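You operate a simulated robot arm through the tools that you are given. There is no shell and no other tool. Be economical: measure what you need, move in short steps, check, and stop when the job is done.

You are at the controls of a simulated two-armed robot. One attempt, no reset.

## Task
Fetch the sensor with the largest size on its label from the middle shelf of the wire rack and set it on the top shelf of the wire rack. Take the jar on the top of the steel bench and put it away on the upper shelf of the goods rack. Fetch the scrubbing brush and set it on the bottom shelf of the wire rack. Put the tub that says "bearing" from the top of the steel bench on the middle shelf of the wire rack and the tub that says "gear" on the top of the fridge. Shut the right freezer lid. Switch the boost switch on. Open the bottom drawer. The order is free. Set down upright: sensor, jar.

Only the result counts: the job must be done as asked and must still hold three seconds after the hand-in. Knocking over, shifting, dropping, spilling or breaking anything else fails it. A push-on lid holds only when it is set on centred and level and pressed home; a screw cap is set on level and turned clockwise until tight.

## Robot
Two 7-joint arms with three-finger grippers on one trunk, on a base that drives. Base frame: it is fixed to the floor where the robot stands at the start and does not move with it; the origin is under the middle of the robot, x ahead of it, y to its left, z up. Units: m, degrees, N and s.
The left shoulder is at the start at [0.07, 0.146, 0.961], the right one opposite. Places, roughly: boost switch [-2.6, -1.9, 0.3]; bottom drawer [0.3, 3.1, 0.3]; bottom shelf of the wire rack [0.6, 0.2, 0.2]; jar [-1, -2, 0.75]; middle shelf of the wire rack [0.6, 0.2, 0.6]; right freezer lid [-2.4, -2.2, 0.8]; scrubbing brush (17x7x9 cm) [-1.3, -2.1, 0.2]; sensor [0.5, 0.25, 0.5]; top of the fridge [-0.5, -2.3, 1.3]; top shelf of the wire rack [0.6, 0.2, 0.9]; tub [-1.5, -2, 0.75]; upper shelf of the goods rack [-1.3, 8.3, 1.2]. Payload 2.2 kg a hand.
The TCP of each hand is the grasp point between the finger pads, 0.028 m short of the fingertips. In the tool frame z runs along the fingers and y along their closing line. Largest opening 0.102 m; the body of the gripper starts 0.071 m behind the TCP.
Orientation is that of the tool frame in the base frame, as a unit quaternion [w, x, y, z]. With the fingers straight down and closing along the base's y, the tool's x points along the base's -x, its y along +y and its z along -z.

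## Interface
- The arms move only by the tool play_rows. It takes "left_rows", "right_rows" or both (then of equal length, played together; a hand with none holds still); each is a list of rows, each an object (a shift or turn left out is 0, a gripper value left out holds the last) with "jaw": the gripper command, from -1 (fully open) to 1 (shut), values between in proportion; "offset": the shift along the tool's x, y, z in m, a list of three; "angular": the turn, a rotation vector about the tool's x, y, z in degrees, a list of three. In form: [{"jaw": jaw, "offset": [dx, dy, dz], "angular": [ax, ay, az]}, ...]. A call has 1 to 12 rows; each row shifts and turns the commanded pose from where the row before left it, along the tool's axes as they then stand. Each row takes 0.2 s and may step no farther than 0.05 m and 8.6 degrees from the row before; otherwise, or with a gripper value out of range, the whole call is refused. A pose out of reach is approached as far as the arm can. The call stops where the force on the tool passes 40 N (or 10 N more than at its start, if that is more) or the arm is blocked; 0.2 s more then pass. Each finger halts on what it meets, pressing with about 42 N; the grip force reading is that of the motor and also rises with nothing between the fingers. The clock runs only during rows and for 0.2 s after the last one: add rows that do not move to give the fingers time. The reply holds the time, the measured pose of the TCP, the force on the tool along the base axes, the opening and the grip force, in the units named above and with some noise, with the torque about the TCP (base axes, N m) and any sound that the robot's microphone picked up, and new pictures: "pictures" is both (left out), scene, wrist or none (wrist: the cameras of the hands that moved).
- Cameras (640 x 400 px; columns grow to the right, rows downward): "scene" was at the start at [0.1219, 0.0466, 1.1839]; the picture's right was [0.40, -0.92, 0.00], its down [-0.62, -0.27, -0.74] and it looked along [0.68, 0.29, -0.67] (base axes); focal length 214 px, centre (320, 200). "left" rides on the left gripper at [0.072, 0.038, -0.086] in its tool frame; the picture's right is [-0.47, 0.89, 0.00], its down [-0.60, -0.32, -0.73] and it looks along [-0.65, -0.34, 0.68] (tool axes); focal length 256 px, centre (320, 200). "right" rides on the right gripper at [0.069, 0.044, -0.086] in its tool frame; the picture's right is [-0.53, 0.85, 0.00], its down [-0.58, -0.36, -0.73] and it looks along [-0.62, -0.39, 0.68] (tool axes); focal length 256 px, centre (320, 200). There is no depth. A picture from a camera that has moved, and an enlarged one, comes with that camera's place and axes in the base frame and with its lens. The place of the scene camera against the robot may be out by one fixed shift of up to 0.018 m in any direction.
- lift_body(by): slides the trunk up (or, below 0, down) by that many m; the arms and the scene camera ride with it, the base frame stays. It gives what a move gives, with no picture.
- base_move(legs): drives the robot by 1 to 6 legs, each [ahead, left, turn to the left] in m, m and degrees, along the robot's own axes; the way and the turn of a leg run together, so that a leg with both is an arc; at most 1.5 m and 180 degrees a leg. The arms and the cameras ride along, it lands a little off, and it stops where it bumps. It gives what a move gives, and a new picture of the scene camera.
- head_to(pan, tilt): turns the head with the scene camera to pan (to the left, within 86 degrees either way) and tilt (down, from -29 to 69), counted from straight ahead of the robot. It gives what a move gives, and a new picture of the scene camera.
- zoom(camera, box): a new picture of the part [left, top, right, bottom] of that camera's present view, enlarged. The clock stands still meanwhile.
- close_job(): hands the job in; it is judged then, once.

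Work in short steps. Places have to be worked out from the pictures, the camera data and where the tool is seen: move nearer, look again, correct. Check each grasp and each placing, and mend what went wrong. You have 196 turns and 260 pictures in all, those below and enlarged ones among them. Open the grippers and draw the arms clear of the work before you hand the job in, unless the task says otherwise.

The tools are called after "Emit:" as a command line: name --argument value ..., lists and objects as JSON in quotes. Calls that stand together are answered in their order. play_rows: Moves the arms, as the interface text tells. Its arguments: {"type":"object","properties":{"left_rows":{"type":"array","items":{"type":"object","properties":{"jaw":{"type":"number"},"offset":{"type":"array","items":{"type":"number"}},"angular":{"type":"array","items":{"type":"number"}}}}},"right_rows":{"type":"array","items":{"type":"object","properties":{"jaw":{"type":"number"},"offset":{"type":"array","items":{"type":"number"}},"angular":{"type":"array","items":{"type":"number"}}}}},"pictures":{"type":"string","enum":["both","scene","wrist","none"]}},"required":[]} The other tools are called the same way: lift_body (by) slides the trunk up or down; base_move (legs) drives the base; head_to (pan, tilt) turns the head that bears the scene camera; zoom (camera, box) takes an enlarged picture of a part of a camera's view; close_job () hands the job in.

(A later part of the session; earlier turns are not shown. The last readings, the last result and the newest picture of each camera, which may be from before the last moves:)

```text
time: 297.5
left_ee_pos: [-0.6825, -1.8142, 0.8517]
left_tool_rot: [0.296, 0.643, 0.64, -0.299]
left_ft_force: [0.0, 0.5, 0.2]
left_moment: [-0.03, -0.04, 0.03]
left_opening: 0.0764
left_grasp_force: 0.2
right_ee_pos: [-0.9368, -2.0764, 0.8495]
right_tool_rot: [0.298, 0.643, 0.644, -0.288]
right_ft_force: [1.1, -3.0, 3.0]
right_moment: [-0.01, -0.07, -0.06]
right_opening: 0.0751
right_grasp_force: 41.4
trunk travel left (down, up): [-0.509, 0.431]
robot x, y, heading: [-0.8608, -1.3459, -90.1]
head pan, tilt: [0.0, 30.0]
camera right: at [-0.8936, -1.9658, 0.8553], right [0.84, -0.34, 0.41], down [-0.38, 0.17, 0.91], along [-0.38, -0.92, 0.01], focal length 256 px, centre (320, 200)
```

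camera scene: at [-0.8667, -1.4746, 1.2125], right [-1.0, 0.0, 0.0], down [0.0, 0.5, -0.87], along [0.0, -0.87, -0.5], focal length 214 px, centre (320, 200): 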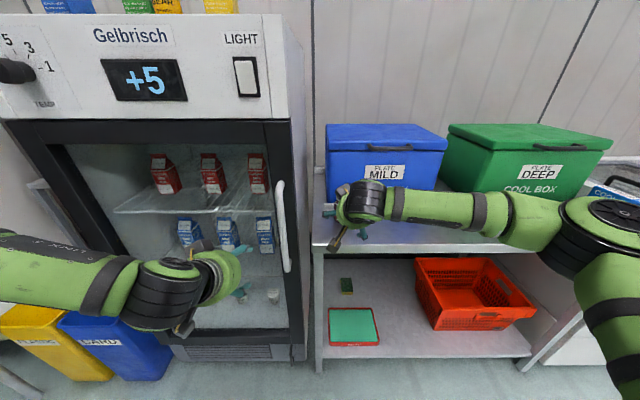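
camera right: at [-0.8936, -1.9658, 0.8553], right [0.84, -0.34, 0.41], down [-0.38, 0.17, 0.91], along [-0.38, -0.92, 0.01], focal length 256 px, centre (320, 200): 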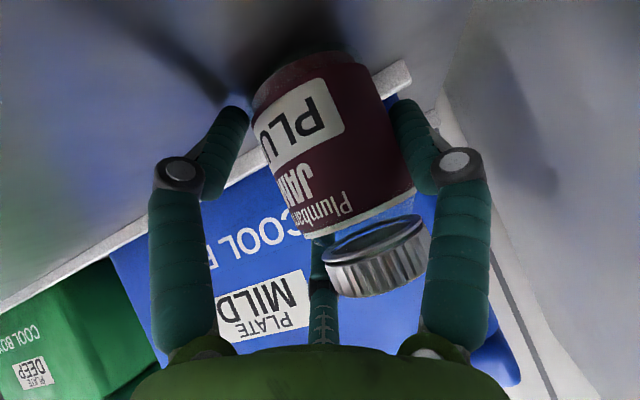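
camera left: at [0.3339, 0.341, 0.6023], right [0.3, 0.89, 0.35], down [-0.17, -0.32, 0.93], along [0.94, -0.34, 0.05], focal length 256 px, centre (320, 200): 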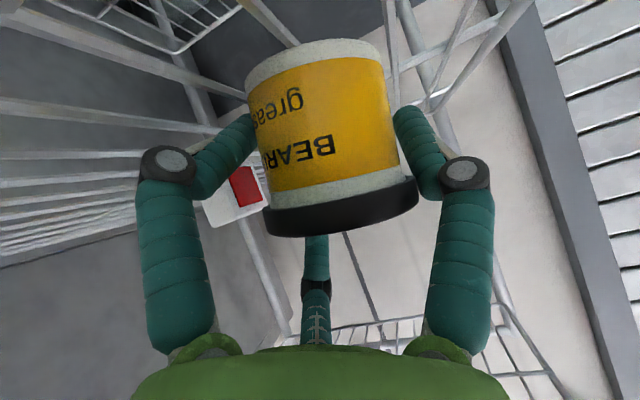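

Gripped at 41 N. I lift the jar straight up 7 cm and check.

Emit:
play_rows --right_rows '[{"offset": [-0.0115, 0, -0.0096]}, {"offset": [-0.0192, 0, -0.016]}, {"offset": [-0.023, 0, -0.019]}, {}]' --pictures "both"

```text
time: 298.5
left_ee_pos: [-0.6827, -1.8161, 0.8513]
left_tool_rot: [0.296, 0.643, 0.64, -0.299]
left_ft_force: [-0.1, -0.6, -0.3]
left_moment: [0.01, 0.01, 0.03]
left_opening: 0.0763
left_grasp_force: 0.0
right_ee_pos: [-0.938, -2.0784, 0.9184]
right_tool_rot: [0.296, 0.643, 0.645, -0.287]
right_ft_force: [-0.1, -0.4, -3.0]
right_moment: [0.05, 0.02, 0.05]
right_opening: 0.0752
right_grasp_force: 41.7
trunk travel left (down, up): [-0.509, 0.431]
robot x, y, heading: [-0.8609, -1.3463, -90.2]
head pan, tilt: [0.0, 30.0]
camera scene: at [-0.8669, -1.4754, 1.2123], right [-1.0, 0.0, 0.0], down [0.0, 0.5, -0.87], along [0.0, -0.87, -0.5], focal length 214 px, centre (320, 200)
camera right: at [-0.8958, -1.9678, 0.9245], right [0.84, -0.35, 0.41], down [-0.38, 0.17, 0.91], along [-0.38, -0.92, 0.01], focal length 256 px, centre (320, 200)
```

scene: 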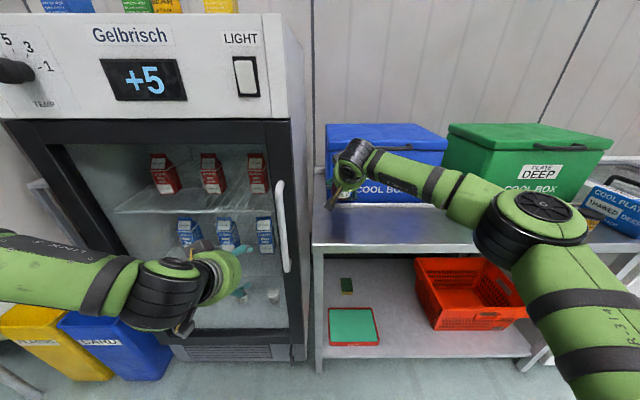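
right: 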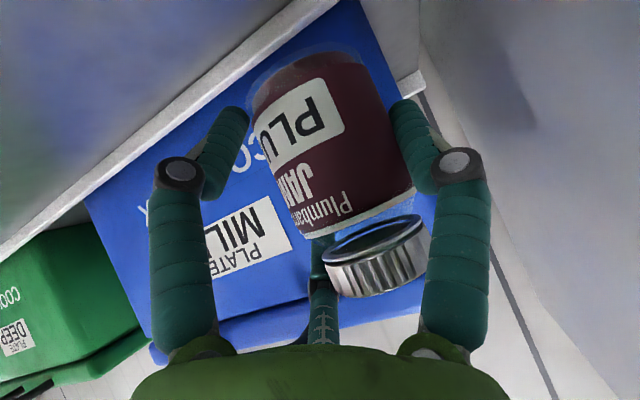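

The jar is held upright. I back off, tuck it in, turn around and drive north in stages.

Emit:
base_move --legs '[[-0.5, 0, 0]]'

Emit:
play_rows --right_rows '[{"offset": [0.031, 0, -0.037]}, {"offset": [0.031, 0, -0.037]}, {"offset": [0.031, 0, -0.037]}, {"offset": [0.031, 0, -0.037]}, {"offset": [0.031, 0, -0.037]}]' --pictures "none"

Emit:
head_to --pan 0 --tilt 18

Emit:
base_move --legs '[[0, 0, 90], [0, 0, 90], [1.4, -0.4, 0], [1.0, 0, 0]]'

```text
time: 301.4
left_ee_pos: [-0.6813, -1.3257, 0.8501]
left_tool_rot: [0.296, 0.643, 0.64, -0.299]
left_ft_force: [0.7, 0.2, 0.7]
left_moment: [0.02, 0.01, -0.01]
left_opening: 0.0763
left_grasp_force: 0.0
right_ee_pos: [-0.9378, -1.5878, 0.9191]
right_tool_rot: [0.296, 0.644, 0.644, -0.289]
right_ft_force: [1.1, 0.7, -2.7]
right_moment: [0.04, 0.02, -0.02]
right_opening: 0.0745
right_grasp_force: 42.0
trunk travel left (down, up): [-0.509, 0.431]
robot x, y, heading: [-0.8574, -0.8567, -90.0]
head pan, tilt: [0.0, 30.0]
camera scene: at [-0.8647, -0.9844, 1.2124], right [-1.0, 0.01, 0.0], down [0.0, 0.5, -0.87], along [0.0, -0.87, -0.5], focal length 214 px, centre (320, 200)
```

scene: 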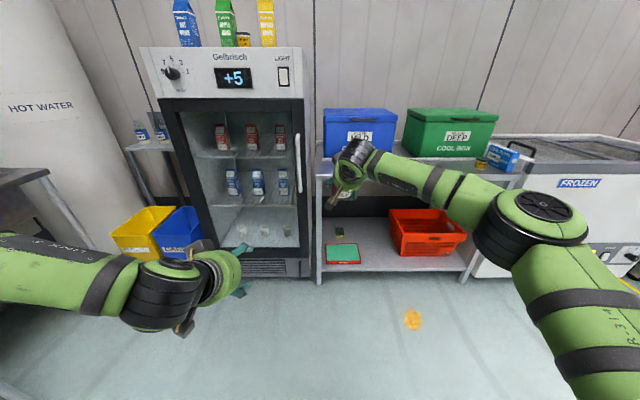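

```text
time: 302.6
left_ee_pos: [-0.6802, -1.3235, 0.8515]
left_tool_rot: [0.296, 0.643, 0.639, -0.3]
left_ft_force: [-0.7, -0.9, -0.3]
left_moment: [0.02, 0.01, 0.0]
left_opening: 0.0766
left_grasp_force: 0.1
right_ee_pos: [-0.9401, -1.3445, 0.9261]
right_tool_rot: [0.297, 0.644, 0.643, -0.288]
right_ft_force: [0.5, 0.4, -3.0]
right_moment: [0.02, 0.03, -0.01]
right_opening: 0.0751
right_grasp_force: 41.4
trunk travel left (down, up): [-0.509, 0.431]
robot x, y, heading: [-0.8619, -0.8569, -90.2]
head pan, tilt: [0.0, 30.0]
```

```text
time: 303.4
left_ee_pos: [-0.6814, -1.3244, 0.8516]
left_tool_rot: [0.295, 0.643, 0.64, -0.299]
left_ft_force: [-0.1, 0.0, -0.1]
left_moment: [-0.01, -0.04, 0.0]
left_opening: 0.0767
left_grasp_force: 0.0
right_ee_pos: [-0.9386, -1.3461, 0.9258]
right_tool_rot: [0.296, 0.644, 0.643, -0.289]
right_ft_force: [-0.1, 0.5, -3.8]
right_moment: [0.06, 0.03, 0.03]
right_opening: 0.0748
right_grasp_force: 42.2
trunk travel left (down, up): [-0.509, 0.431]
robot x, y, heading: [-0.8552, -0.8573, -90.1]
head pan, tilt: [0.0, 18.0]
camera scene: at [-0.8647, -0.9873, 1.2317], right [-1.0, 0.01, 0.0], down [0.0, 0.31, -0.95], along [-0.01, -0.95, -0.31], focal length 214 px, centre (320, 200)
```

scene: 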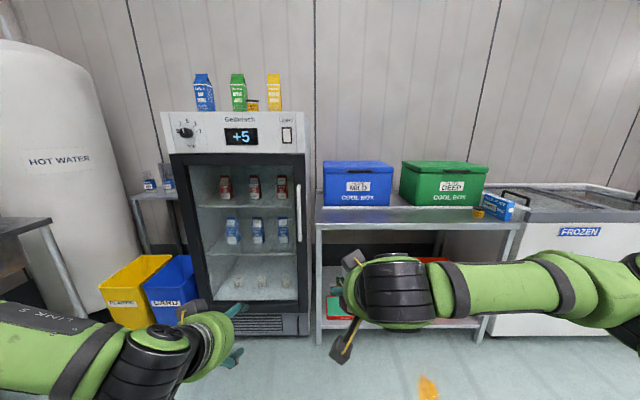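

```text
time: 322.8
left_ee_pos: [-0.5305, 1.9569, 0.851]
left_tool_rot: [0.304, -0.628, 0.655, 0.29]
left_ft_force: [-0.9, -0.3, 0.0]
left_moment: [0.01, 0.01, 0.02]
left_opening: 0.0766
left_grasp_force: 0.0
right_ee_pos: [-0.2725, 1.9696, 0.9252]
right_tool_rot: [0.293, -0.632, 0.655, 0.291]
right_ft_force: [-0.4, 0.1, -3.3]
right_moment: [-0.04, -0.01, -0.01]
right_opening: 0.0734
right_grasp_force: 42.2
trunk travel left (down, up): [-0.509, 0.431]
robot x, y, heading: [-0.3691, 1.4839, 87.6]
head pan, tilt: [0.0, 18.0]
camera scene: at [-0.3688, 1.6419, 1.2317], right [1.0, -0.04, 0.0], down [-0.01, -0.31, -0.95], along [0.04, 0.95, -0.31], focal length 214 px, centre (320, 200)
```

scene: 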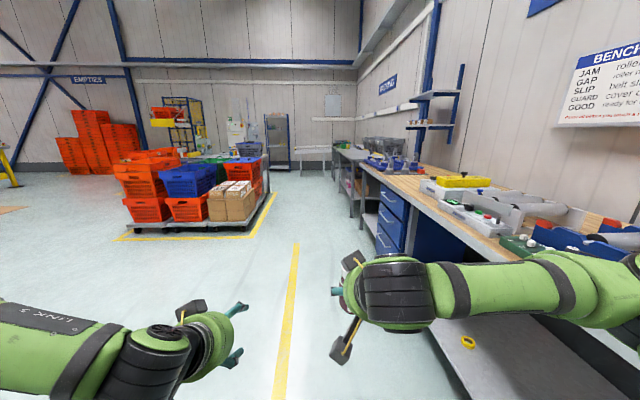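

The corridor between the pallet and the workbench is clear, and the blue drawer unit is on the right (fronts facing me as I pass). I drive on north, past the pallet.

Emit:
base_move --legs '[[1.4, 0, 2.2], [1.4, 0, 0], [1.3, 0, 0], [0.6, 0.5, 0]]'

```text
time: 346.2
left_ee_pos: [-1.0173, 6.6394, 0.8498]
left_tool_rot: [0.299, -0.638, 0.645, 0.294]
left_ft_force: [0.2, -0.5, -0.2]
left_moment: [0.0, -0.03, 0.01]
left_opening: 0.0762
left_grasp_force: 0.1
right_ee_pos: [-0.7595, 6.659, 0.9262]
right_tool_rot: [0.289, -0.642, 0.646, 0.295]
right_ft_force: [0.2, -0.4, -3.4]
right_moment: [-0.07, -0.03, 0.0]
right_opening: 0.0724
right_grasp_force: 41.4
trunk travel left (down, up): [-0.509, 0.431]
robot x, y, heading: [-0.8402, 6.1712, 89.3]
head pan, tilt: [0.0, 18.0]
camera scene: at [-0.8452, 6.3286, 1.2317], right [1.0, -0.01, 0.0], down [0.0, -0.31, -0.95], along [0.01, 0.95, -0.31], focal length 214 px, centre (320, 200)
```

scene: 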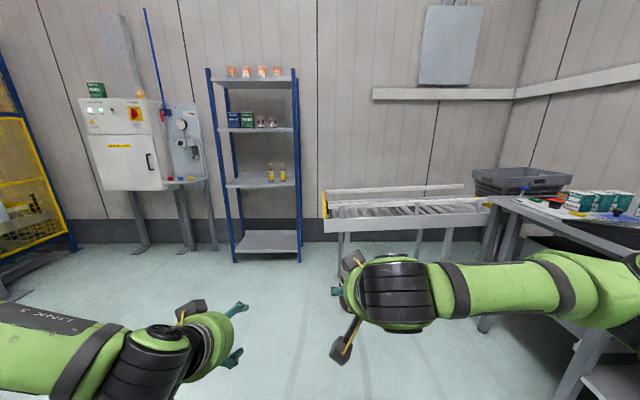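

The goods rack is ahead: the shelf at z≈1.2 holds two boxes and two jars. I raise the trunk, drive nearer, and zoom.

Emit:
lift_body --by 0.35

Emit:
base_move --legs '[[0.75, 0.4, 0.7]]'

Emit:
zoom --camera "scene" --box '[200, 60, 440, 300]'

```text
time: 349.6
left_ee_pos: [-1.0184, 6.6388, 1.2008]
left_tool_rot: [0.299, -0.638, 0.645, 0.295]
left_ft_force: [0.7, -0.5, 0.0]
left_moment: [-0.01, -0.02, 0.0]
left_opening: 0.0765
left_grasp_force: 0.0
right_ee_pos: [-0.76, 6.6593, 1.2761]
right_tool_rot: [0.289, -0.642, 0.646, 0.295]
right_ft_force: [-0.1, 0.4, -2.9]
right_moment: [-0.04, -0.07, 0.01]
right_opening: 0.0722
right_grasp_force: 42.1
trunk travel left (down, up): [-0.859, 0.081]
robot x, y, heading: [-0.8434, 6.1688, 89.4]
head pan, tilt: [0.0, 18.0]
```

```text
time: 354.2
left_ee_pos: [-1.4328, 7.391, 1.201]
left_tool_rot: [-0.296, 0.647, -0.636, -0.299]
left_ft_force: [-0.1, 0.6, -0.1]
left_moment: [-0.04, 0.01, 0.01]
left_opening: 0.0764
left_grasp_force: 0.1
right_ee_pos: [-1.1752, 7.4174, 1.2772]
right_tool_rot: [-0.285, 0.651, -0.636, -0.3]
right_ft_force: [0.7, 0.7, -4.0]
right_moment: [-0.03, -0.01, 0.0]
right_opening: 0.0715
right_grasp_force: 41.6
trunk travel left (down, up): [-0.859, 0.081]
robot x, y, heading: [-1.2449, 6.931, 90.9]
head pan, tilt: [0.0, 18.0]
camera scene: at [-1.2509, 7.0845, 1.5819], right [1.0, 0.02, 0.0], down [0.01, -0.31, -0.95], along [-0.02, 0.95, -0.31], focal length 214 px, centre (320, 200)
```

scene: 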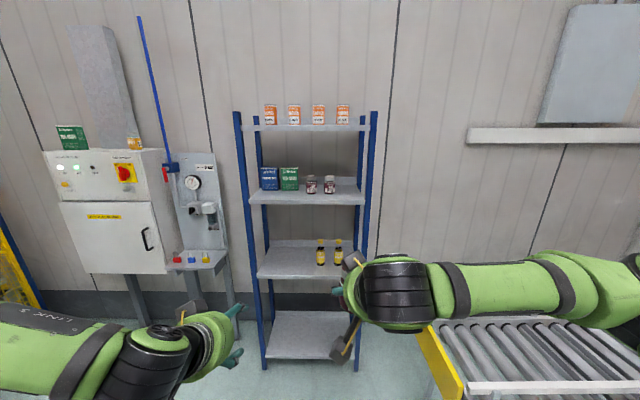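

```text
1.67 times, centred on (320, 180) of scene
camera zoom: at [-1.2509, 7.0845, 1.5819], right [1.0, 0.02, 0.0], down [0.01, -0.31, -0.95], along [-0.02, 0.95, -0.31], focal length 358 px, centre (320, 233)
```

zoom: 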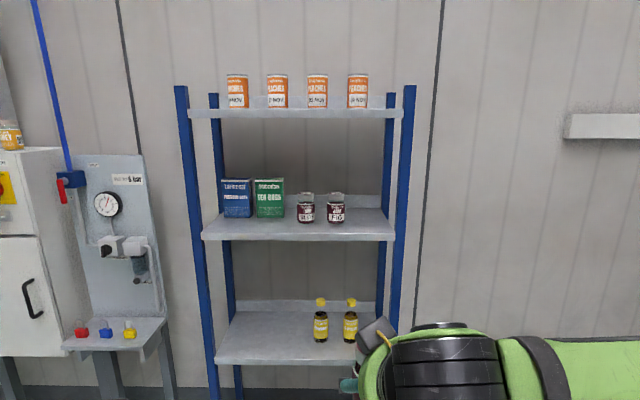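

The upper shelf (z≈1.2) holds boxes and two jars with room at the front right. I raise a bit more and drive 0.5 m closer for a wrist view.

Emit:
lift_body --by 0.075

Emit:
base_move --legs '[[0.5, 0, -0.9]]'

Emit:
zoom --camera "right" --box '[0, 0, 640, 400]'

```text
time: 355.3
left_ee_pos: [-1.4335, 7.3927, 1.2764]
left_tool_rot: [-0.296, 0.646, -0.637, -0.299]
left_ft_force: [0.0, -0.5, 0.0]
left_moment: [0.0, -0.02, -0.03]
left_opening: 0.0766
left_grasp_force: 0.1
right_ee_pos: [-1.176, 7.4198, 1.3509]
right_tool_rot: [-0.285, 0.652, -0.636, -0.299]
right_ft_force: [0.0, 0.5, -4.1]
right_moment: [-0.05, -0.02, 0.0]
right_opening: 0.0717
right_grasp_force: 42.0
trunk travel left (down, up): [-0.934, 0.006]
robot x, y, heading: [-1.2438, 6.9279, 91.1]
head pan, tilt: [0.0, 18.0]
```

```text
time: 358.2
left_ee_pos: [-1.4284, 7.8897, 1.2768]
left_tool_rot: [0.3, -0.64, 0.643, 0.296]
left_ft_force: [-0.2, -0.9, 0.1]
left_moment: [0.06, -0.01, -0.03]
left_opening: 0.0769
left_grasp_force: 0.1
right_ee_pos: [-1.1704, 7.9118, 1.352]
right_tool_rot: [-0.288, 0.646, -0.642, -0.298]
right_ft_force: [0.7, -0.6, -3.1]
right_moment: [-0.05, -0.02, 0.01]
right_opening: 0.0714
right_grasp_force: 42.2
trunk travel left (down, up): [-0.934, 0.006]
robot x, y, heading: [-1.2499, 7.4257, 89.9]
head pan, tilt: [0.0, 18.0]
camera scene: at [-1.2531, 7.5802, 1.6571], right [1.0, 0.0, 0.0], down [0.0, -0.31, -0.95], along [0.0, 0.95, -0.31], focal length 214 px, centre (320, 200)
```

scene: 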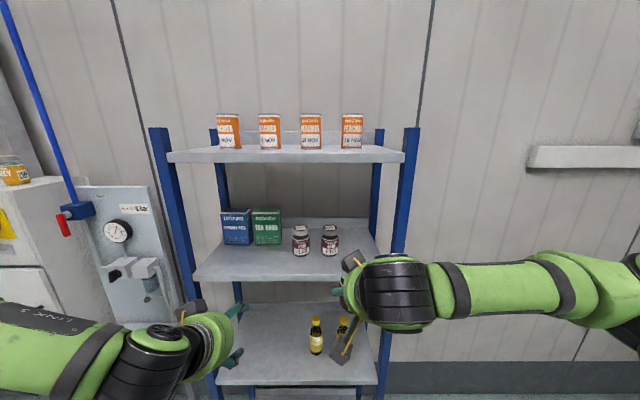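

```text
1.00 times, centred on (320, 200) of right (not enlarged: the box is as wide or as high as the picture)
camera zoom: at [-1.2132, 7.8021, 1.3572], right [-0.84, 0.34, 0.41], down [0.38, -0.17, 0.91], along [0.38, 0.92, 0.01], focal length 256 px, centre (320, 200)
```

zoom: 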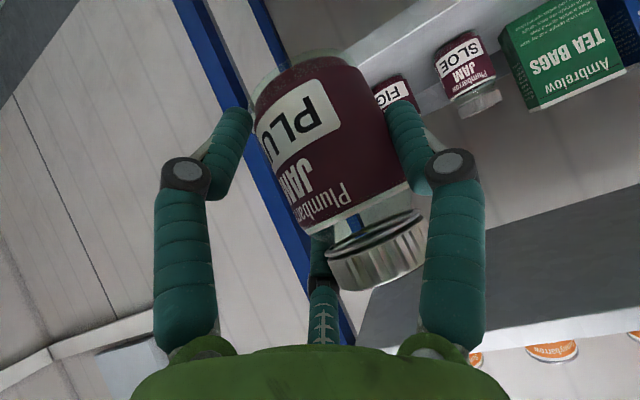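

The other jam jars stand here, so this is the right shelf: front y≈8.09, z≈1.24. The free spot is in front of the boxes at about (-1.45, 8.17). I shift left and extend the arm.

Emit:
base_move --legs '[[0.05, 0.278, 0.1]]'

Emit:
play_rows --right_rows '[{"offset": [-0.0274, 0, 0.0305]}, {"offset": [-0.0274, 0, 0.0305]}, {"offset": [-0.0274, 0, 0.0305]}, {"offset": [-0.0274, 0, 0.0305]}, {"offset": [-0.0274, 0, 0.0305]}, {}]' --pictures "both"

```text
time: 360.2
left_ee_pos: [-1.7037, 7.9408, 1.2776]
left_tool_rot: [0.298, -0.641, 0.642, 0.297]
left_ft_force: [0.6, -0.2, -0.6]
left_moment: [0.0, 0.0, -0.03]
left_opening: 0.0766
left_grasp_force: 0.0
right_ee_pos: [-1.4478, 7.9648, 1.351]
right_tool_rot: [-0.286, 0.646, -0.642, -0.298]
right_ft_force: [-0.4, 0.7, -4.3]
right_moment: [-0.04, -0.03, -0.01]
right_opening: 0.0715
right_grasp_force: 41.6
trunk travel left (down, up): [-0.934, 0.006]
robot x, y, heading: [-1.5232, 7.4767, 90.0]
head pan, tilt: [0.0, 18.0]
camera scene: at [-1.5277, 7.6325, 1.6568], right [1.0, 0.0, 0.0], down [0.0, -0.31, -0.95], along [0.0, 0.95, -0.31], focal length 214 px, centre (320, 200)
```

scene: 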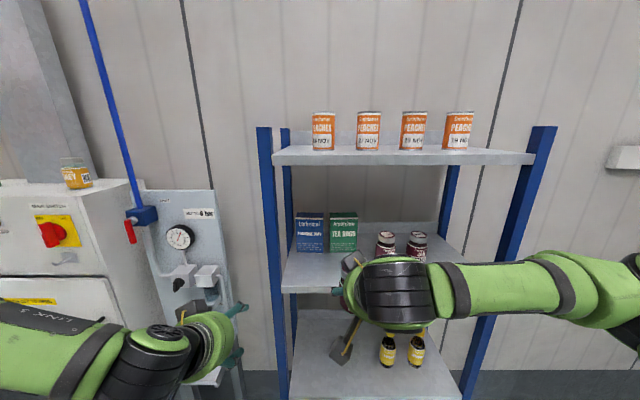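

```text
time: 361.6
left_ee_pos: [-1.7073, 7.9423, 1.2779]
left_tool_rot: [0.299, -0.641, 0.642, 0.296]
left_ft_force: [0.8, -0.2, -0.2]
left_moment: [-0.03, 0.0, 0.02]
left_opening: 0.0767
left_grasp_force: 0.0
right_ee_pos: [-1.453, 8.1704, 1.3523]
right_tool_rot: [-0.287, 0.647, -0.641, -0.297]
right_ft_force: [0.1, -0.1, -4.0]
right_moment: [-0.05, -0.04, 0.01]
right_opening: 0.0714
right_grasp_force: 41.5
trunk travel left (down, up): [-0.934, 0.006]
robot x, y, heading: [-1.5291, 7.4775, 90.1]
head pan, tilt: [0.0, 18.0]
camera scene: at [-1.5315, 7.6331, 1.6568], right [1.0, 0.0, 0.0], down [0.0, -0.31, -0.95], along [0.0, 0.95, -0.31], focal length 214 px, centre (320, 200)
camera right: at [-1.4947, 8.0602, 1.3582], right [-0.85, 0.34, 0.41], down [0.38, -0.16, 0.91], along [0.38, 0.93, 0.01], focal length 256 px, centre (320, 200)
```

scene: 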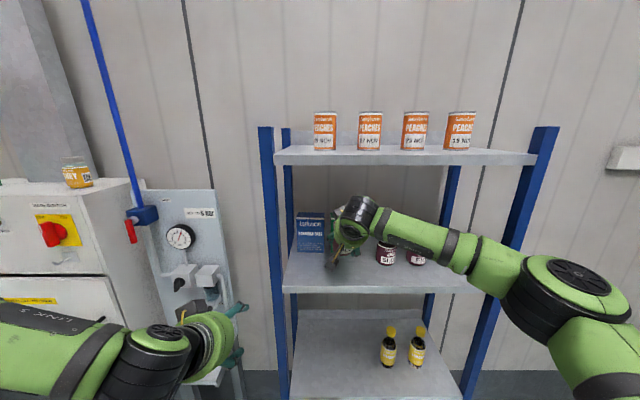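
right: 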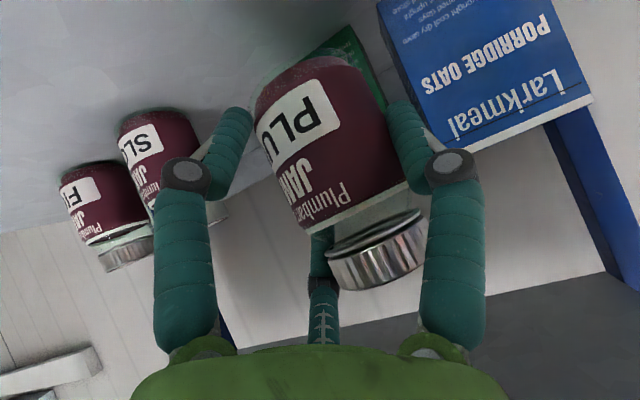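

Jar is over the free spot. I lower it in steps.

Emit:
play_rows --right_rows '[{"offset": [0.0089, 0, 0.008]}, {"offset": [0.0089, 0, 0.008]}, {"offset": [0.0089, 0, 0.008]}, {"offset": [0.003, 0, 0.0027]}, {"offset": [0.003, 0, 0.0027]}]' --pictures "wrist"

```text
time: 362.8
left_ee_pos: [-1.7081, 7.9418, 1.2754]
left_tool_rot: [0.298, -0.642, 0.642, 0.296]
left_ft_force: [-0.6, 0.8, -0.4]
left_moment: [0.0, 0.0, -0.02]
left_opening: 0.0767
left_grasp_force: 0.1
right_ee_pos: [-1.451, 8.1696, 1.3068]
right_tool_rot: [-0.287, 0.646, -0.642, -0.296]
right_ft_force: [-0.3, 0.1, -3.3]
right_moment: [-0.04, -0.03, -0.01]
right_opening: 0.0714
right_grasp_force: 42.3
trunk travel left (down, up): [-0.934, 0.006]
robot x, y, heading: [-1.5251, 7.4725, 90.0]
head pan, tilt: [0.0, 18.0]
camera right: at [-1.494, 8.0606, 1.3134], right [-0.85, 0.34, 0.41], down [0.38, -0.16, 0.91], along [0.38, 0.92, 0.01], focal length 256 px, centre (320, 200)
```

right: 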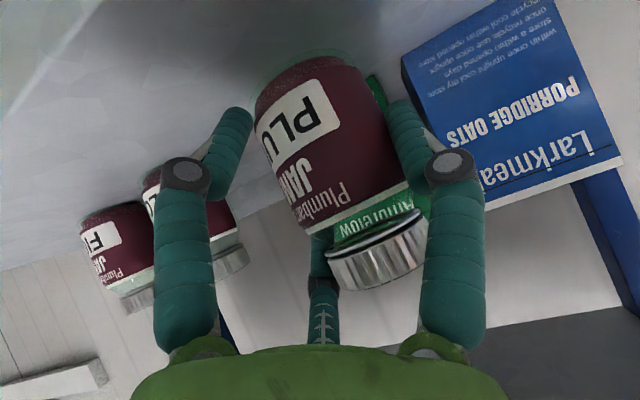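

Emit:
play_rows --right_rows '[{"offset": [0.0022, 0, 0.002]}, {"offset": [0.0022, 0, 0.002]}, {"offset": [0.0022, 0, 0.002]}, {"offset": [0.0022, 0, 0.002]}]' --pictures "none"

```text
time: 363.8
left_ee_pos: [-1.7084, 7.9415, 1.2766]
left_tool_rot: [0.298, -0.641, 0.643, 0.296]
left_ft_force: [-0.2, 0.1, -0.8]
left_moment: [0.01, -0.03, 0.02]
left_opening: 0.0764
left_grasp_force: 0.1
right_ee_pos: [-1.453, 8.1722, 1.2952]
right_tool_rot: [-0.287, 0.646, -0.642, -0.297]
right_ft_force: [-0.4, -0.4, -2.7]
right_moment: [-0.04, 0.0, 0.01]
right_opening: 0.0714
right_grasp_force: 41.9
trunk travel left (down, up): [-0.934, 0.006]
robot x, y, heading: [-1.5296, 7.4752, 90.2]
head pan, tilt: [0.0, 18.0]
```

Emit:
play_rows --right_rows '[{"offset": [0.0022, 0, 0.002]}, {"offset": [0.0022, 0, 0.002]}, {"offset": [0.0022, 0, 0.002]}, {"offset": [0.0015, 0, 0.0013]}]' --pictures "none"

```text
time: 364.8
left_ee_pos: [-1.707, 7.9403, 1.2767]
left_tool_rot: [0.299, -0.641, 0.642, 0.296]
left_ft_force: [0.1, -0.2, 0.8]
left_moment: [0.01, -0.02, -0.01]
left_opening: 0.0767
left_grasp_force: 0.0
right_ee_pos: [-1.4525, 8.17, 1.2937]
right_tool_rot: [-0.289, 0.644, -0.64, -0.303]
right_ft_force: [1.1, 4.2, 19.3]
right_moment: [0.18, 0.35, -0.08]
right_opening: 0.0712
right_grasp_force: 42.3
trunk travel left (down, up): [-0.934, 0.006]
robot x, y, heading: [-1.5223, 7.4807, 89.9]
head pan, tilt: [0.0, 18.0]
```

Contact with the shelf. I relieve the load and open gently.

Emit:
play_rows --right_rows '[{"offset": [-0.004, 0, -0.0036]}, {}, {"jaw": -0.42}, {"jaw": -0.5}, {"jaw": -0.6}, {"jaw": -0.7}, {}]' --pictures "both"

```text
time: 366.4
left_ee_pos: [-1.7083, 7.9415, 1.2761]
left_tool_rot: [0.299, -0.641, 0.643, 0.295]
left_ft_force: [0.2, 0.0, -0.2]
left_moment: [0.0, 0.01, -0.01]
left_opening: 0.0761
left_grasp_force: 0.0
right_ee_pos: [-1.4538, 8.1701, 1.2923]
right_tool_rot: [-0.287, 0.647, -0.642, -0.296]
right_ft_force: [-0.3, 0.4, 0.0]
right_moment: [0.0, -0.02, 0.0]
right_opening: 0.0868
right_grasp_force: 0.1
trunk travel left (down, up): [-0.934, 0.006]
robot x, y, heading: [-1.5275, 7.4726, 90.2]
head pan, tilt: [0.0, 18.0]
camera scene: at [-1.5319, 7.6327, 1.6568], right [1.0, 0.0, 0.0], down [0.0, -0.31, -0.95], along [0.0, 0.95, -0.31], focal length 214 px, centre (320, 200)
camera right: at [-1.4955, 8.0596, 1.2982], right [-0.85, 0.34, 0.41], down [0.38, -0.17, 0.91], along [0.38, 0.92, 0.01], focal length 256 px, centre (320, 200)
```

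scene: 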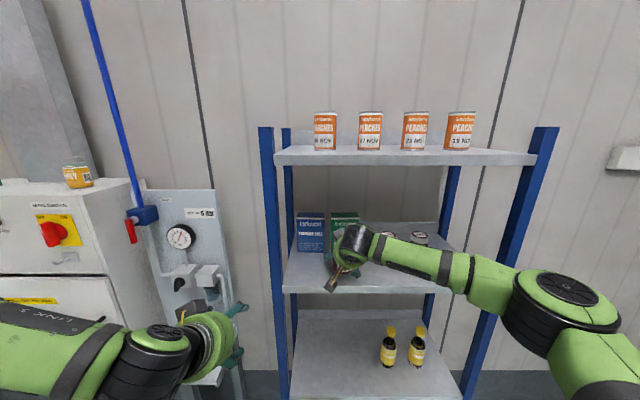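
right: 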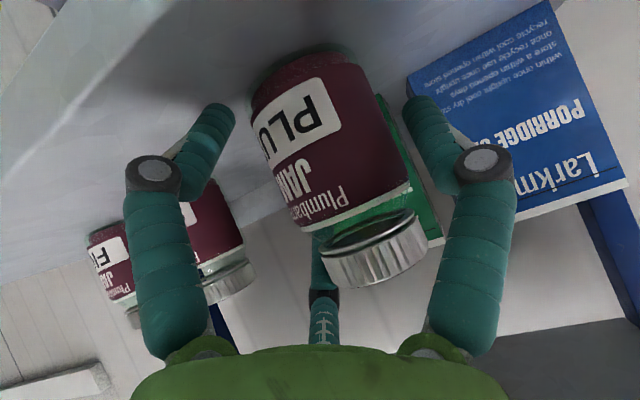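

The jar stands free. I back straight off and check it.

Emit:
base_move --legs '[[-0.45, 0, 0]]'

Emit:
zoom --camera "scene" --box '[240, 120, 440, 300]'

```text
time: 369.1
left_ee_pos: [-1.7083, 7.4897, 1.2759]
left_tool_rot: [0.298, -0.642, 0.642, 0.295]
left_ft_force: [-0.8, 0.9, 0.7]
left_moment: [0.03, 0.02, 0.03]
left_opening: 0.0765
left_grasp_force: 0.0
right_ee_pos: [-1.4534, 7.7172, 1.2913]
right_tool_rot: [-0.285, 0.648, -0.642, -0.296]
right_ft_force: [-0.4, 0.8, 0.2]
right_moment: [0.01, 0.0, 0.03]
right_opening: 0.0871
right_grasp_force: 0.0
trunk travel left (down, up): [-0.934, 0.006]
robot x, y, heading: [-1.5261, 7.0199, 90.1]
head pan, tilt: [0.0, 18.0]
camera scene: at [-1.5314, 7.1817, 1.6565], right [1.0, 0.0, 0.0], down [0.0, -0.31, -0.95], along [0.0, 0.95, -0.31], focal length 214 px, centre (320, 200)
```

scene: 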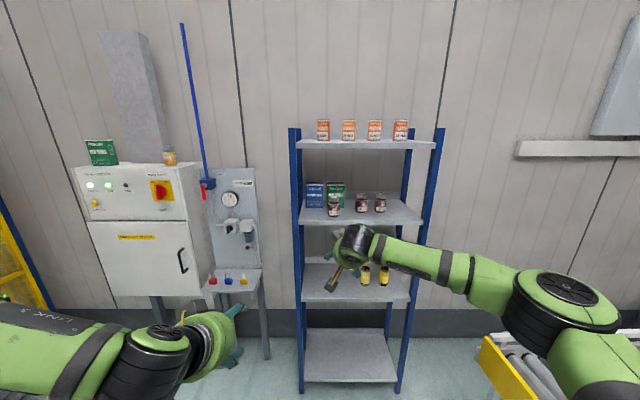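

```text
2.22 times, centred on (340, 210) of scene
camera zoom: at [-1.5314, 7.1817, 1.6565], right [1.0, 0.0, 0.0], down [0.0, -0.31, -0.95], along [0.0, 0.95, -0.31], focal length 477 px, centre (276, 178)
```

zoom: 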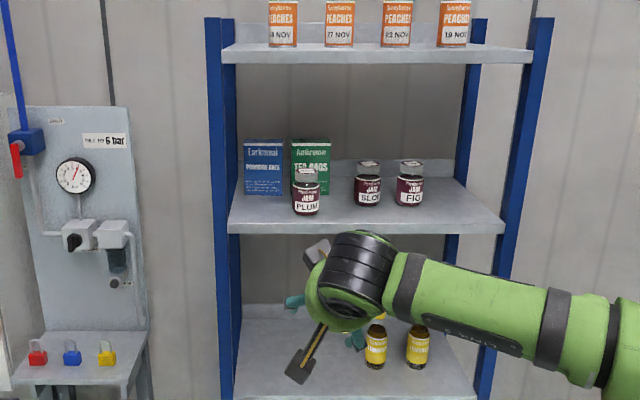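

The plum jar stands upright on the upper shelf. Last: the bottom drawer. I tuck the right hand, drive back down the corridor to y≈3.1 and turn to face the drawer unit.

Emit:
play_rows --right_rows '[{"jaw": -1, "offset": [0.027, 0, -0.03]}, {"offset": [0.027, 0, -0.03]}, {"offset": [0.027, 0, -0.03]}, {"offset": [0.027, 0, -0.03]}, {"offset": [0.027, 0, -0.03]}]' --pictures "none"

Emit:
base_move --legs '[[-0.35, 0, 0], [0, -1.0, 0], [-1.4, 0, 0], [-1.4, 0, 0], [-0.7, 0, 0], [0, 0, -90]]'

Emit:
lift_body --by -0.4

Emit:
head_to --pan 0 --tilt 35

```text
time: 370.3
left_ee_pos: [-1.7081, 7.4862, 1.2765]
left_tool_rot: [0.299, -0.641, 0.641, 0.297]
left_ft_force: [-0.8, -0.1, 0.0]
left_moment: [0.01, -0.01, 0.02]
left_opening: 0.0765
left_grasp_force: 0.1
right_ee_pos: [-1.4509, 7.5135, 1.2894]
right_tool_rot: [-0.288, 0.646, -0.641, -0.297]
right_ft_force: [0.0, -0.5, 0.8]
right_moment: [0.0, -0.04, 0.0]
right_opening: 0.1019
right_grasp_force: 0.1
trunk travel left (down, up): [-0.934, 0.006]
robot x, y, heading: [-1.5254, 7.0232, 90.3]
head pan, tilt: [0.0, 18.0]
```

```text
time: 397.9
left_ee_pos: [-0.0235, 3.3487, 1.2765]
left_tool_rot: [0.42, 0.012, 0.907, -0.008]
left_ft_force: [1.4, -0.1, -0.1]
left_moment: [0.0, -0.02, 0.01]
left_opening: 0.0764
left_grasp_force: 0.2
right_ee_pos: [-0.0036, 3.093, 1.2884]
right_tool_rot: [0.413, 0.008, 0.911, 0.002]
right_ft_force: [0.3, -0.2, 0.1]
right_moment: [0.03, -0.01, -0.02]
right_opening: 0.102
right_grasp_force: 0.0
trunk travel left (down, up): [-0.934, 0.006]
robot x, y, heading: [-0.4949, 3.1783, -1.3]
head pan, tilt: [0.0, 18.0]
camera scene: at [-0.356, 3.1896, 1.6568], right [-0.02, -1.0, 0.0], down [-0.31, 0.01, -0.95], along [0.95, -0.02, -0.31], focal length 214 px, centre (320, 200)
```

scene: 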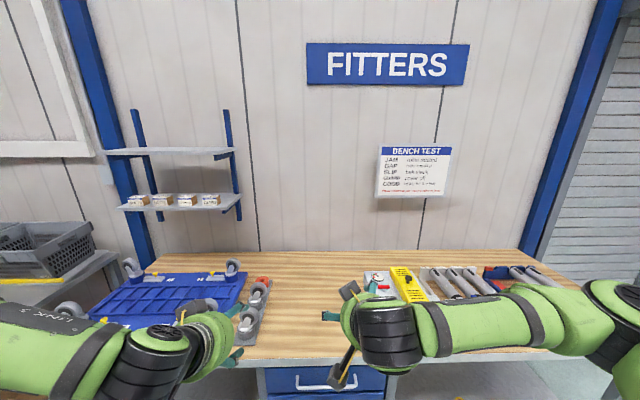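

```text
time: 401.7
left_ee_pos: [-0.0243, 3.3481, 0.877]
left_tool_rot: [0.42, 0.012, 0.908, -0.007]
left_ft_force: [0.4, 0.0, -0.6]
left_moment: [0.01, 0.0, 0.01]
left_opening: 0.0769
left_grasp_force: 0.1
right_ee_pos: [-0.0031, 3.0923, 0.889]
right_tool_rot: [0.413, 0.01, 0.911, 0.001]
right_ft_force: [-0.8, 0.2, 0.0]
right_moment: [-0.01, -0.02, 0.01]
right_opening: 0.102
right_grasp_force: 0.3
trunk travel left (down, up): [-0.534, 0.406]
robot x, y, heading: [-0.4961, 3.1793, -1.4]
head pan, tilt: [0.0, 18.0]
```

```text
time: 402.5
left_ee_pos: [-0.0233, 3.3489, 0.877]
left_tool_rot: [0.42, 0.012, 0.907, -0.008]
left_ft_force: [0.1, 0.9, -1.1]
left_moment: [0.03, -0.02, 0.0]
left_opening: 0.0764
left_grasp_force: 0.1
right_ee_pos: [-0.0026, 3.0914, 0.8889]
right_tool_rot: [0.414, 0.01, 0.91, 0.001]
right_ft_force: [-0.2, -0.3, 0.4]
right_moment: [0.02, 0.01, 0.01]
right_opening: 0.102
right_grasp_force: 0.1
trunk travel left (down, up): [-0.534, 0.406]
robot x, y, heading: [-0.4937, 3.1788, -1.5]
head pan, tilt: [0.0, 35.0]
camera scene: at [-0.3612, 3.1892, 1.2298], right [-0.02, -1.0, 0.0], down [-0.57, 0.01, -0.82], along [0.82, -0.02, -0.57], focal length 214 px, centre (320, 200)
```

scene: 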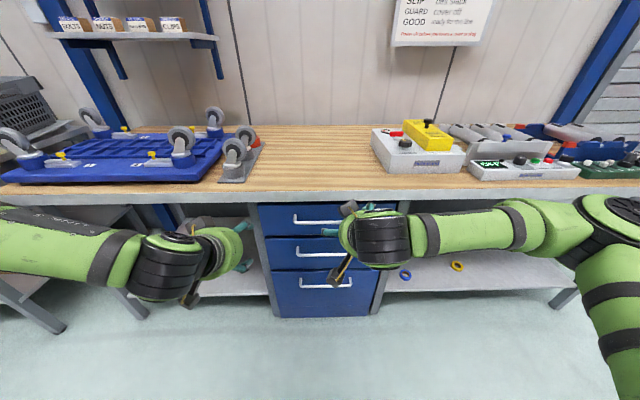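

The three-drawer unit is ahead; the bottom handle is about (0.25, 3.15, 0.32). I pitch the right hand more horizontal and roll it 90° so the jaws close vertically on the bar, then lower the trunk.

Emit:
play_rows --right_rows '[{"angular": [0, -8.5, 0]}, {"angular": [0, -8.5, 0]}, {"angular": [0, 0, 8.55]}, {"angular": [0, 0, 8.55]}, {"angular": [0, 0, 8.55]}, {"angular": [0, 0, 8.55]}, {"angular": [0, 0, 8.55]}, {"angular": [0, 0, 8.55]}, {"angular": [0, 0, 8.55]}, {"angular": [0, 0, 8.55]}, {"angular": [0, 0, 8.55]}, {"angular": [0, 0, 8.55]}]' --pictures "none"

Emit:
lift_body --by -0.4

Emit:
lift_body --by -0.12

Emit:
head_to --pan 0 --tilt 30

Emit:
zoom --camera "right" --box '[0, 0, 640, 400]'

```text
time: 405.1
left_ee_pos: [-0.0248, 3.3481, 0.8762]
left_tool_rot: [0.42, 0.012, 0.907, -0.007]
left_ft_force: [1.0, 0.2, -0.1]
left_moment: [-0.03, -0.01, 0.04]
left_opening: 0.0763
left_grasp_force: 0.0
right_ee_pos: [-0.002, 3.0922, 0.889]
right_tool_rot: [0.398, 0.578, 0.61, 0.369]
right_ft_force: [-0.5, 0.0, 0.3]
right_moment: [0.02, 0.02, 0.0]
right_opening: 0.1017
right_grasp_force: 0.0
trunk travel left (down, up): [-0.534, 0.406]
robot x, y, heading: [-0.4969, 3.1764, -1.4]
head pan, tilt: [0.0, 35.0]
```

```text
time: 408.9
left_ee_pos: [-0.0244, 3.348, 0.4761]
left_tool_rot: [0.42, 0.012, 0.907, -0.008]
left_ft_force: [0.7, 0.6, 0.2]
left_moment: [0.0, 0.01, 0.0]
left_opening: 0.0765
left_grasp_force: 0.0
right_ee_pos: [-0.0042, 3.0934, 0.4891]
right_tool_rot: [0.397, 0.576, 0.612, 0.369]
right_ft_force: [0.4, -0.1, -0.7]
right_moment: [0.01, 0.0, 0.04]
right_opening: 0.1022
right_grasp_force: 0.0
trunk travel left (down, up): [-0.134, 0.806]
robot x, y, heading: [-0.4957, 3.1777, -1.5]
head pan, tilt: [0.0, 35.0]
```

```text
time: 410.4
left_ee_pos: [-0.0237, 3.3481, 0.3567]
left_tool_rot: [0.42, 0.012, 0.908, -0.007]
left_ft_force: [-0.2, -0.3, 0.2]
left_moment: [-0.01, -0.02, 0.01]
left_opening: 0.0767
left_grasp_force: 0.0
right_ee_pos: [-0.003, 3.0923, 0.3686]
right_tool_rot: [0.397, 0.577, 0.611, 0.369]
right_ft_force: [-0.2, -0.3, 0.4]
right_moment: [0.03, -0.02, 0.03]
right_opening: 0.1021
right_grasp_force: 0.1
trunk travel left (down, up): [-0.014, 0.926]
robot x, y, heading: [-0.4951, 3.1801, -1.7]
head pan, tilt: [0.0, 35.0]
```

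```text
time: 411.1
left_ee_pos: [-0.0237, 3.3477, 0.3568]
left_tool_rot: [0.42, 0.012, 0.907, -0.007]
left_ft_force: [0.6, -0.1, 0.2]
left_moment: [0.02, 0.0, -0.03]
left_opening: 0.0765
left_grasp_force: 0.1
right_ee_pos: [-0.0033, 3.0923, 0.369]
right_tool_rot: [0.398, 0.576, 0.612, 0.368]
right_ft_force: [0.2, 0.1, -0.7]
right_moment: [0.0, 0.01, -0.03]
right_opening: 0.1018
right_grasp_force: 0.0
trunk travel left (down, up): [-0.014, 0.926]
robot x, y, heading: [-0.4919, 3.1748, -1.7]
head pan, tilt: [0.0, 30.0]
camera scene: at [-0.3589, 3.1891, 0.7175], right [-0.02, -1.0, 0.0], down [-0.5, 0.01, -0.87], along [0.87, -0.02, -0.5], focal length 214 px, centre (320, 200)
```

scene: 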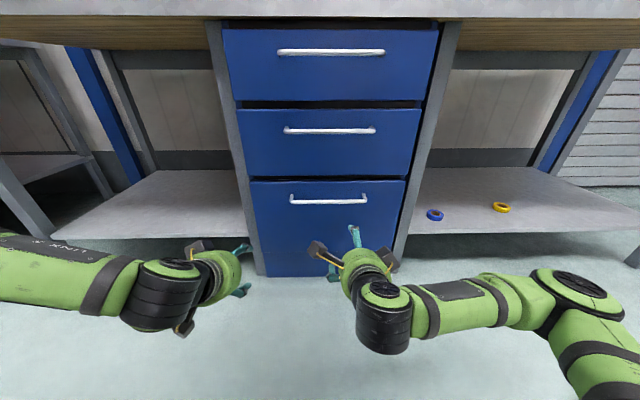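

```text
1.00 times, centred on (320, 200) of right (not enlarged: the box is as wide or as high as the picture)
camera zoom: at [-0.0651, 3.1653, 0.4404], right [0.36, -0.48, 0.8], down [-0.81, -0.59, 0.0], along [0.47, -0.65, -0.6], focal length 256 px, centre (320, 200)
```

zoom: 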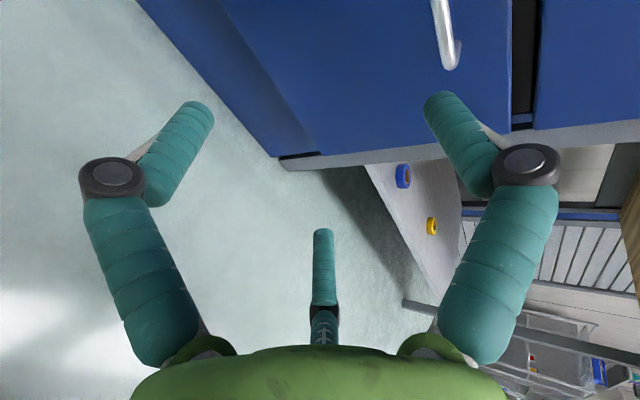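

Handle bar triangulates to x≈0.206, z≈0.392, y 3.04–3.27. I level the hand by 16° and drive 9 cm ahead and 6 cm left to line up with the bar's middle.

Emit:
play_rows --right_rows '[{"angular": [-8, 0, 0]}, {"angular": [-8, 0, 0]}, {}]' --pictures "none"

Emit:
base_move --legs '[[0.09, 0.05, 1.6]]'

Emit:
zoom --camera "right" --box '[0, 0, 640, 400]'

```text
time: 411.9
left_ee_pos: [-0.0236, 3.3484, 0.3561]
left_tool_rot: [0.421, 0.013, 0.907, -0.008]
left_ft_force: [-0.2, 0.1, -0.3]
left_moment: [0.02, -0.02, -0.01]
left_opening: 0.0763
left_grasp_force: 0.1
right_ee_pos: [-0.0035, 3.0925, 0.3695]
right_tool_rot: [0.476, 0.515, 0.553, 0.45]
right_ft_force: [-0.4, -0.1, 0.3]
right_moment: [0.01, 0.02, -0.04]
right_opening: 0.1019
right_grasp_force: 0.1
trunk travel left (down, up): [-0.014, 0.926]
robot x, y, heading: [-0.4934, 3.179, -1.4]
head pan, tilt: [0.0, 30.0]
```

```text
time: 413.1
left_ee_pos: [0.0605, 3.4102, 0.3564]
left_tool_rot: [0.42, 0.0, 0.908, -0.001]
left_ft_force: [0.5, -0.5, -0.2]
left_moment: [0.02, 0.01, 0.01]
left_opening: 0.0762
left_grasp_force: 0.0
right_ee_pos: [0.0888, 3.1547, 0.3698]
right_tool_rot: [0.468, 0.508, 0.561, 0.457]
right_ft_force: [0.0, 0.3, 0.1]
right_moment: [0.03, 0.02, 0.01]
right_opening: 0.1021
right_grasp_force: 0.1
trunk travel left (down, up): [-0.014, 0.926]
robot x, y, heading: [-0.4036, 3.2263, 0.1]
head pan, tilt: [0.0, 30.0]
camera scene: at [-0.2684, 3.2418, 0.7175], right [0.0, -1.0, 0.0], down [-0.5, 0.0, -0.87], along [0.87, 0.0, -0.5], focal length 214 px, centre (320, 200)
```

scene: 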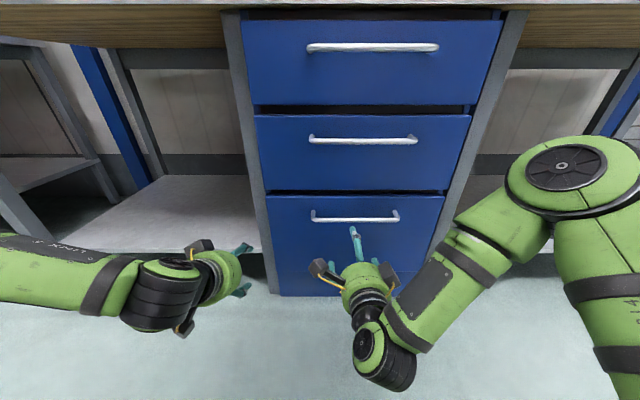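

```text
1.00 times, centred on (320, 200) of right (not enlarged: the box is as wide or as high as the picture)
camera zoom: at [0.007, 3.2236, 0.4209], right [0.14, -0.48, 0.87], down [-0.75, -0.63, -0.22], along [0.65, -0.62, -0.45], focal length 256 px, centre (320, 200)
```

zoom: 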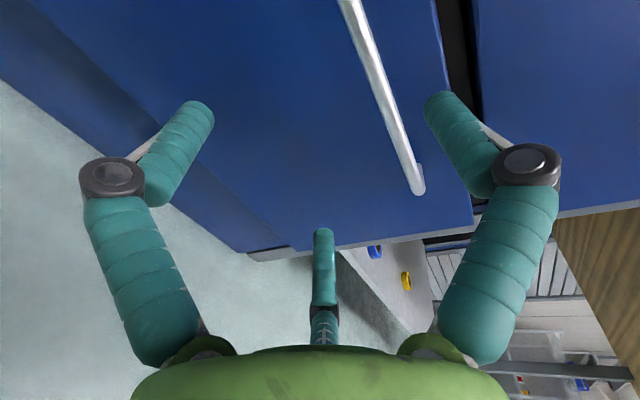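

The bar lies between the jaws but ~2.5 cm above centre. I raise the hand and advance partway.

Emit:
play_rows --right_rows '[{"offset": [0, 0.018, 0]}, {"offset": [0, 0.016, 0.01]}, {"offset": [0, 0, 0.025]}, {"offset": [0, 0, 0.02]}, {}]' --pictures "wrist"

```text
time: 414.2
left_ee_pos: [0.062, 3.4091, 0.3561]
left_tool_rot: [0.42, 0.0, 0.907, -0.002]
left_ft_force: [-0.1, 0.3, -0.1]
left_moment: [0.0, 0.01, 0.0]
left_opening: 0.0766
left_grasp_force: 0.1
right_ee_pos: [0.1494, 3.158, 0.3942]
right_tool_rot: [0.468, 0.508, 0.561, 0.456]
right_ft_force: [-0.2, -0.3, 0.2]
right_moment: [0.01, -0.02, 0.0]
right_opening: 0.1021
right_grasp_force: 0.0
trunk travel left (down, up): [-0.014, 0.926]
robot x, y, heading: [-0.4012, 3.2287, -0.0]
head pan, tilt: [0.0, 30.0]
camera right: at [0.0672, 3.2273, 0.4459], right [0.14, -0.48, 0.87], down [-0.75, -0.63, -0.22], along [0.65, -0.62, -0.45], focal length 256 px, centre (320, 200)
```

right: 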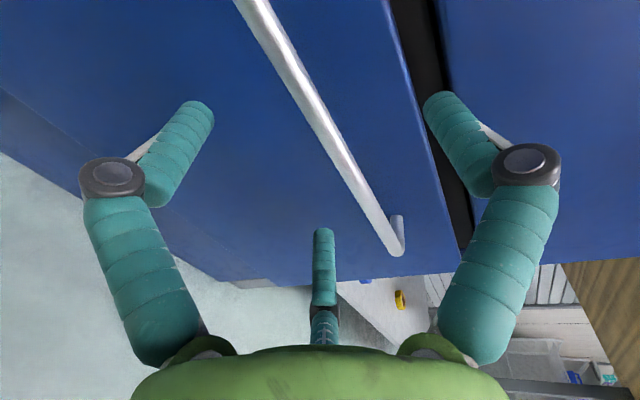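

The bar now lies right between the fingertips. I advance 3 cm and close on it.

Emit:
play_rows --right_rows '[{"offset": [0, 0.002, 0.015]}, {"offset": [0, 0.003, 0.014]}, {}, {"jaw": 1}, {"jaw": 1}, {"jaw": 1}, {}]' --pictures "wrist"

```text
time: 415.9
left_ee_pos: [0.0623, 3.4082, 0.3554]
left_tool_rot: [0.42, 0.001, 0.908, -0.002]
left_ft_force: [-0.2, 0.1, -0.6]
left_moment: [-0.02, 0.01, -0.02]
left_opening: 0.0765
left_grasp_force: 0.1
right_ee_pos: [0.1773, 3.1586, 0.3908]
right_tool_rot: [0.466, 0.511, 0.562, 0.454]
right_ft_force: [-13.7, -11.8, -19.3]
right_moment: [1.37, 0.09, 0.82]
right_opening: 0.0205
right_grasp_force: 45.4
trunk travel left (down, up): [-0.014, 0.926]
robot x, y, heading: [-0.4063, 3.225, 0.3]
head pan, tilt: [0.0, 30.0]
camera right: at [0.0959, 3.2277, 0.4441], right [0.15, -0.48, 0.87], down [-0.75, -0.62, -0.21], along [0.64, -0.62, -0.45], focal length 256 px, centre (320, 200)
```

right: 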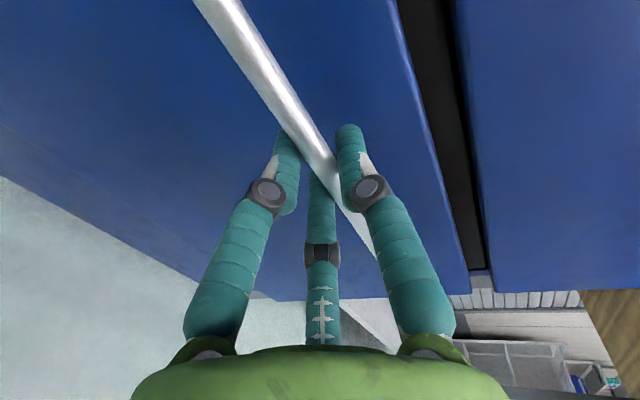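

The bar is gripped (20 mm). I pull by driving the base back.

Emit:
base_move --legs '[[-0.12, 0, 0]]'

```text
time: 417.1
left_ee_pos: [-0.0584, 3.4092, 0.3558]
left_tool_rot: [0.419, 0.0, 0.908, -0.001]
left_ft_force: [-1.0, -0.3, 0.5]
left_moment: [-0.02, 0.03, 0.02]
left_opening: 0.0764
left_grasp_force: 0.0
right_ee_pos: [0.0595, 3.1579, 0.3914]
right_tool_rot: [0.466, 0.511, 0.562, 0.453]
right_ft_force: [-0.2, -9.7, -22.3]
right_moment: [1.4, 0.21, 0.49]
right_opening: 0.02
right_grasp_force: 44.9
trunk travel left (down, up): [-0.014, 0.926]
robot x, y, heading: [-0.5212, 3.2269, 0.3]
head pan, tilt: [0.0, 30.0]
camera scene: at [-0.3865, 3.2407, 0.717], right [0.0, -1.0, 0.0], down [-0.5, 0.0, -0.86], along [0.86, 0.0, -0.5], focal length 214 px, centre (320, 200)
```

scene: 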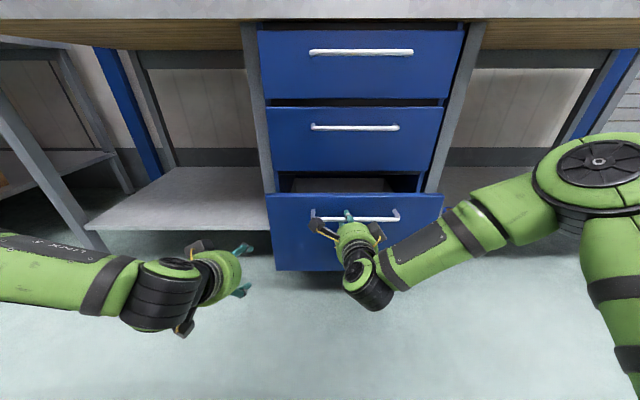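

The drawer is opening. I pull further until it stops.

Emit:
base_move --legs '[[-0.1, 0, 0], [-0.1, 0, 0], [-0.1, 0, 0]]'

```text
time: 419.1
left_ee_pos: [-0.2611, 3.4084, 0.356]
left_tool_rot: [0.42, 0.0, 0.907, -0.001]
left_ft_force: [0.0, 0.6, 0.8]
left_moment: [0.01, 0.01, 0.01]
left_opening: 0.0765
left_grasp_force: 0.1
right_ee_pos: [-0.1443, 3.1578, 0.3918]
right_tool_rot: [0.465, 0.513, 0.561, 0.454]
right_ft_force: [3.6, 0.6, -1.1]
right_moment: [0.88, 0.02, 0.04]
right_opening: 0.0201
right_grasp_force: 44.8
trunk travel left (down, up): [-0.014, 0.926]
robot x, y, heading: [-0.7234, 3.2241, 0.0]
head pan, tilt: [0.0, 30.0]
stopped in leg 2: the force on the tool passed its limit at 53 N (the readings are from after the stop); the commanded pose is now the measured one
camera scene: at [-0.5908, 3.2411, 0.7175], right [0.0, -1.0, 0.0], down [-0.5, 0.0, -0.87], along [0.87, 0.0, -0.5], focal length 214 px, centre (320, 200)
```

scene: 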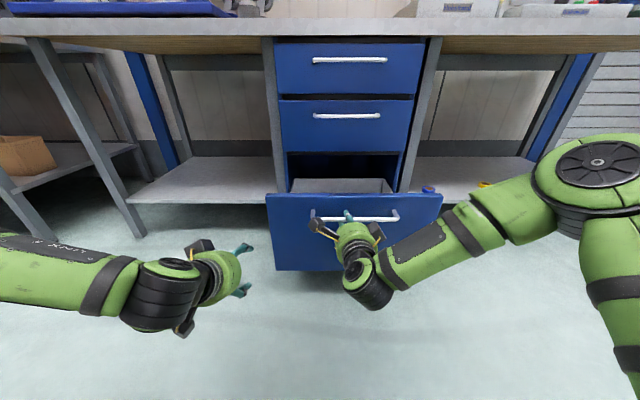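

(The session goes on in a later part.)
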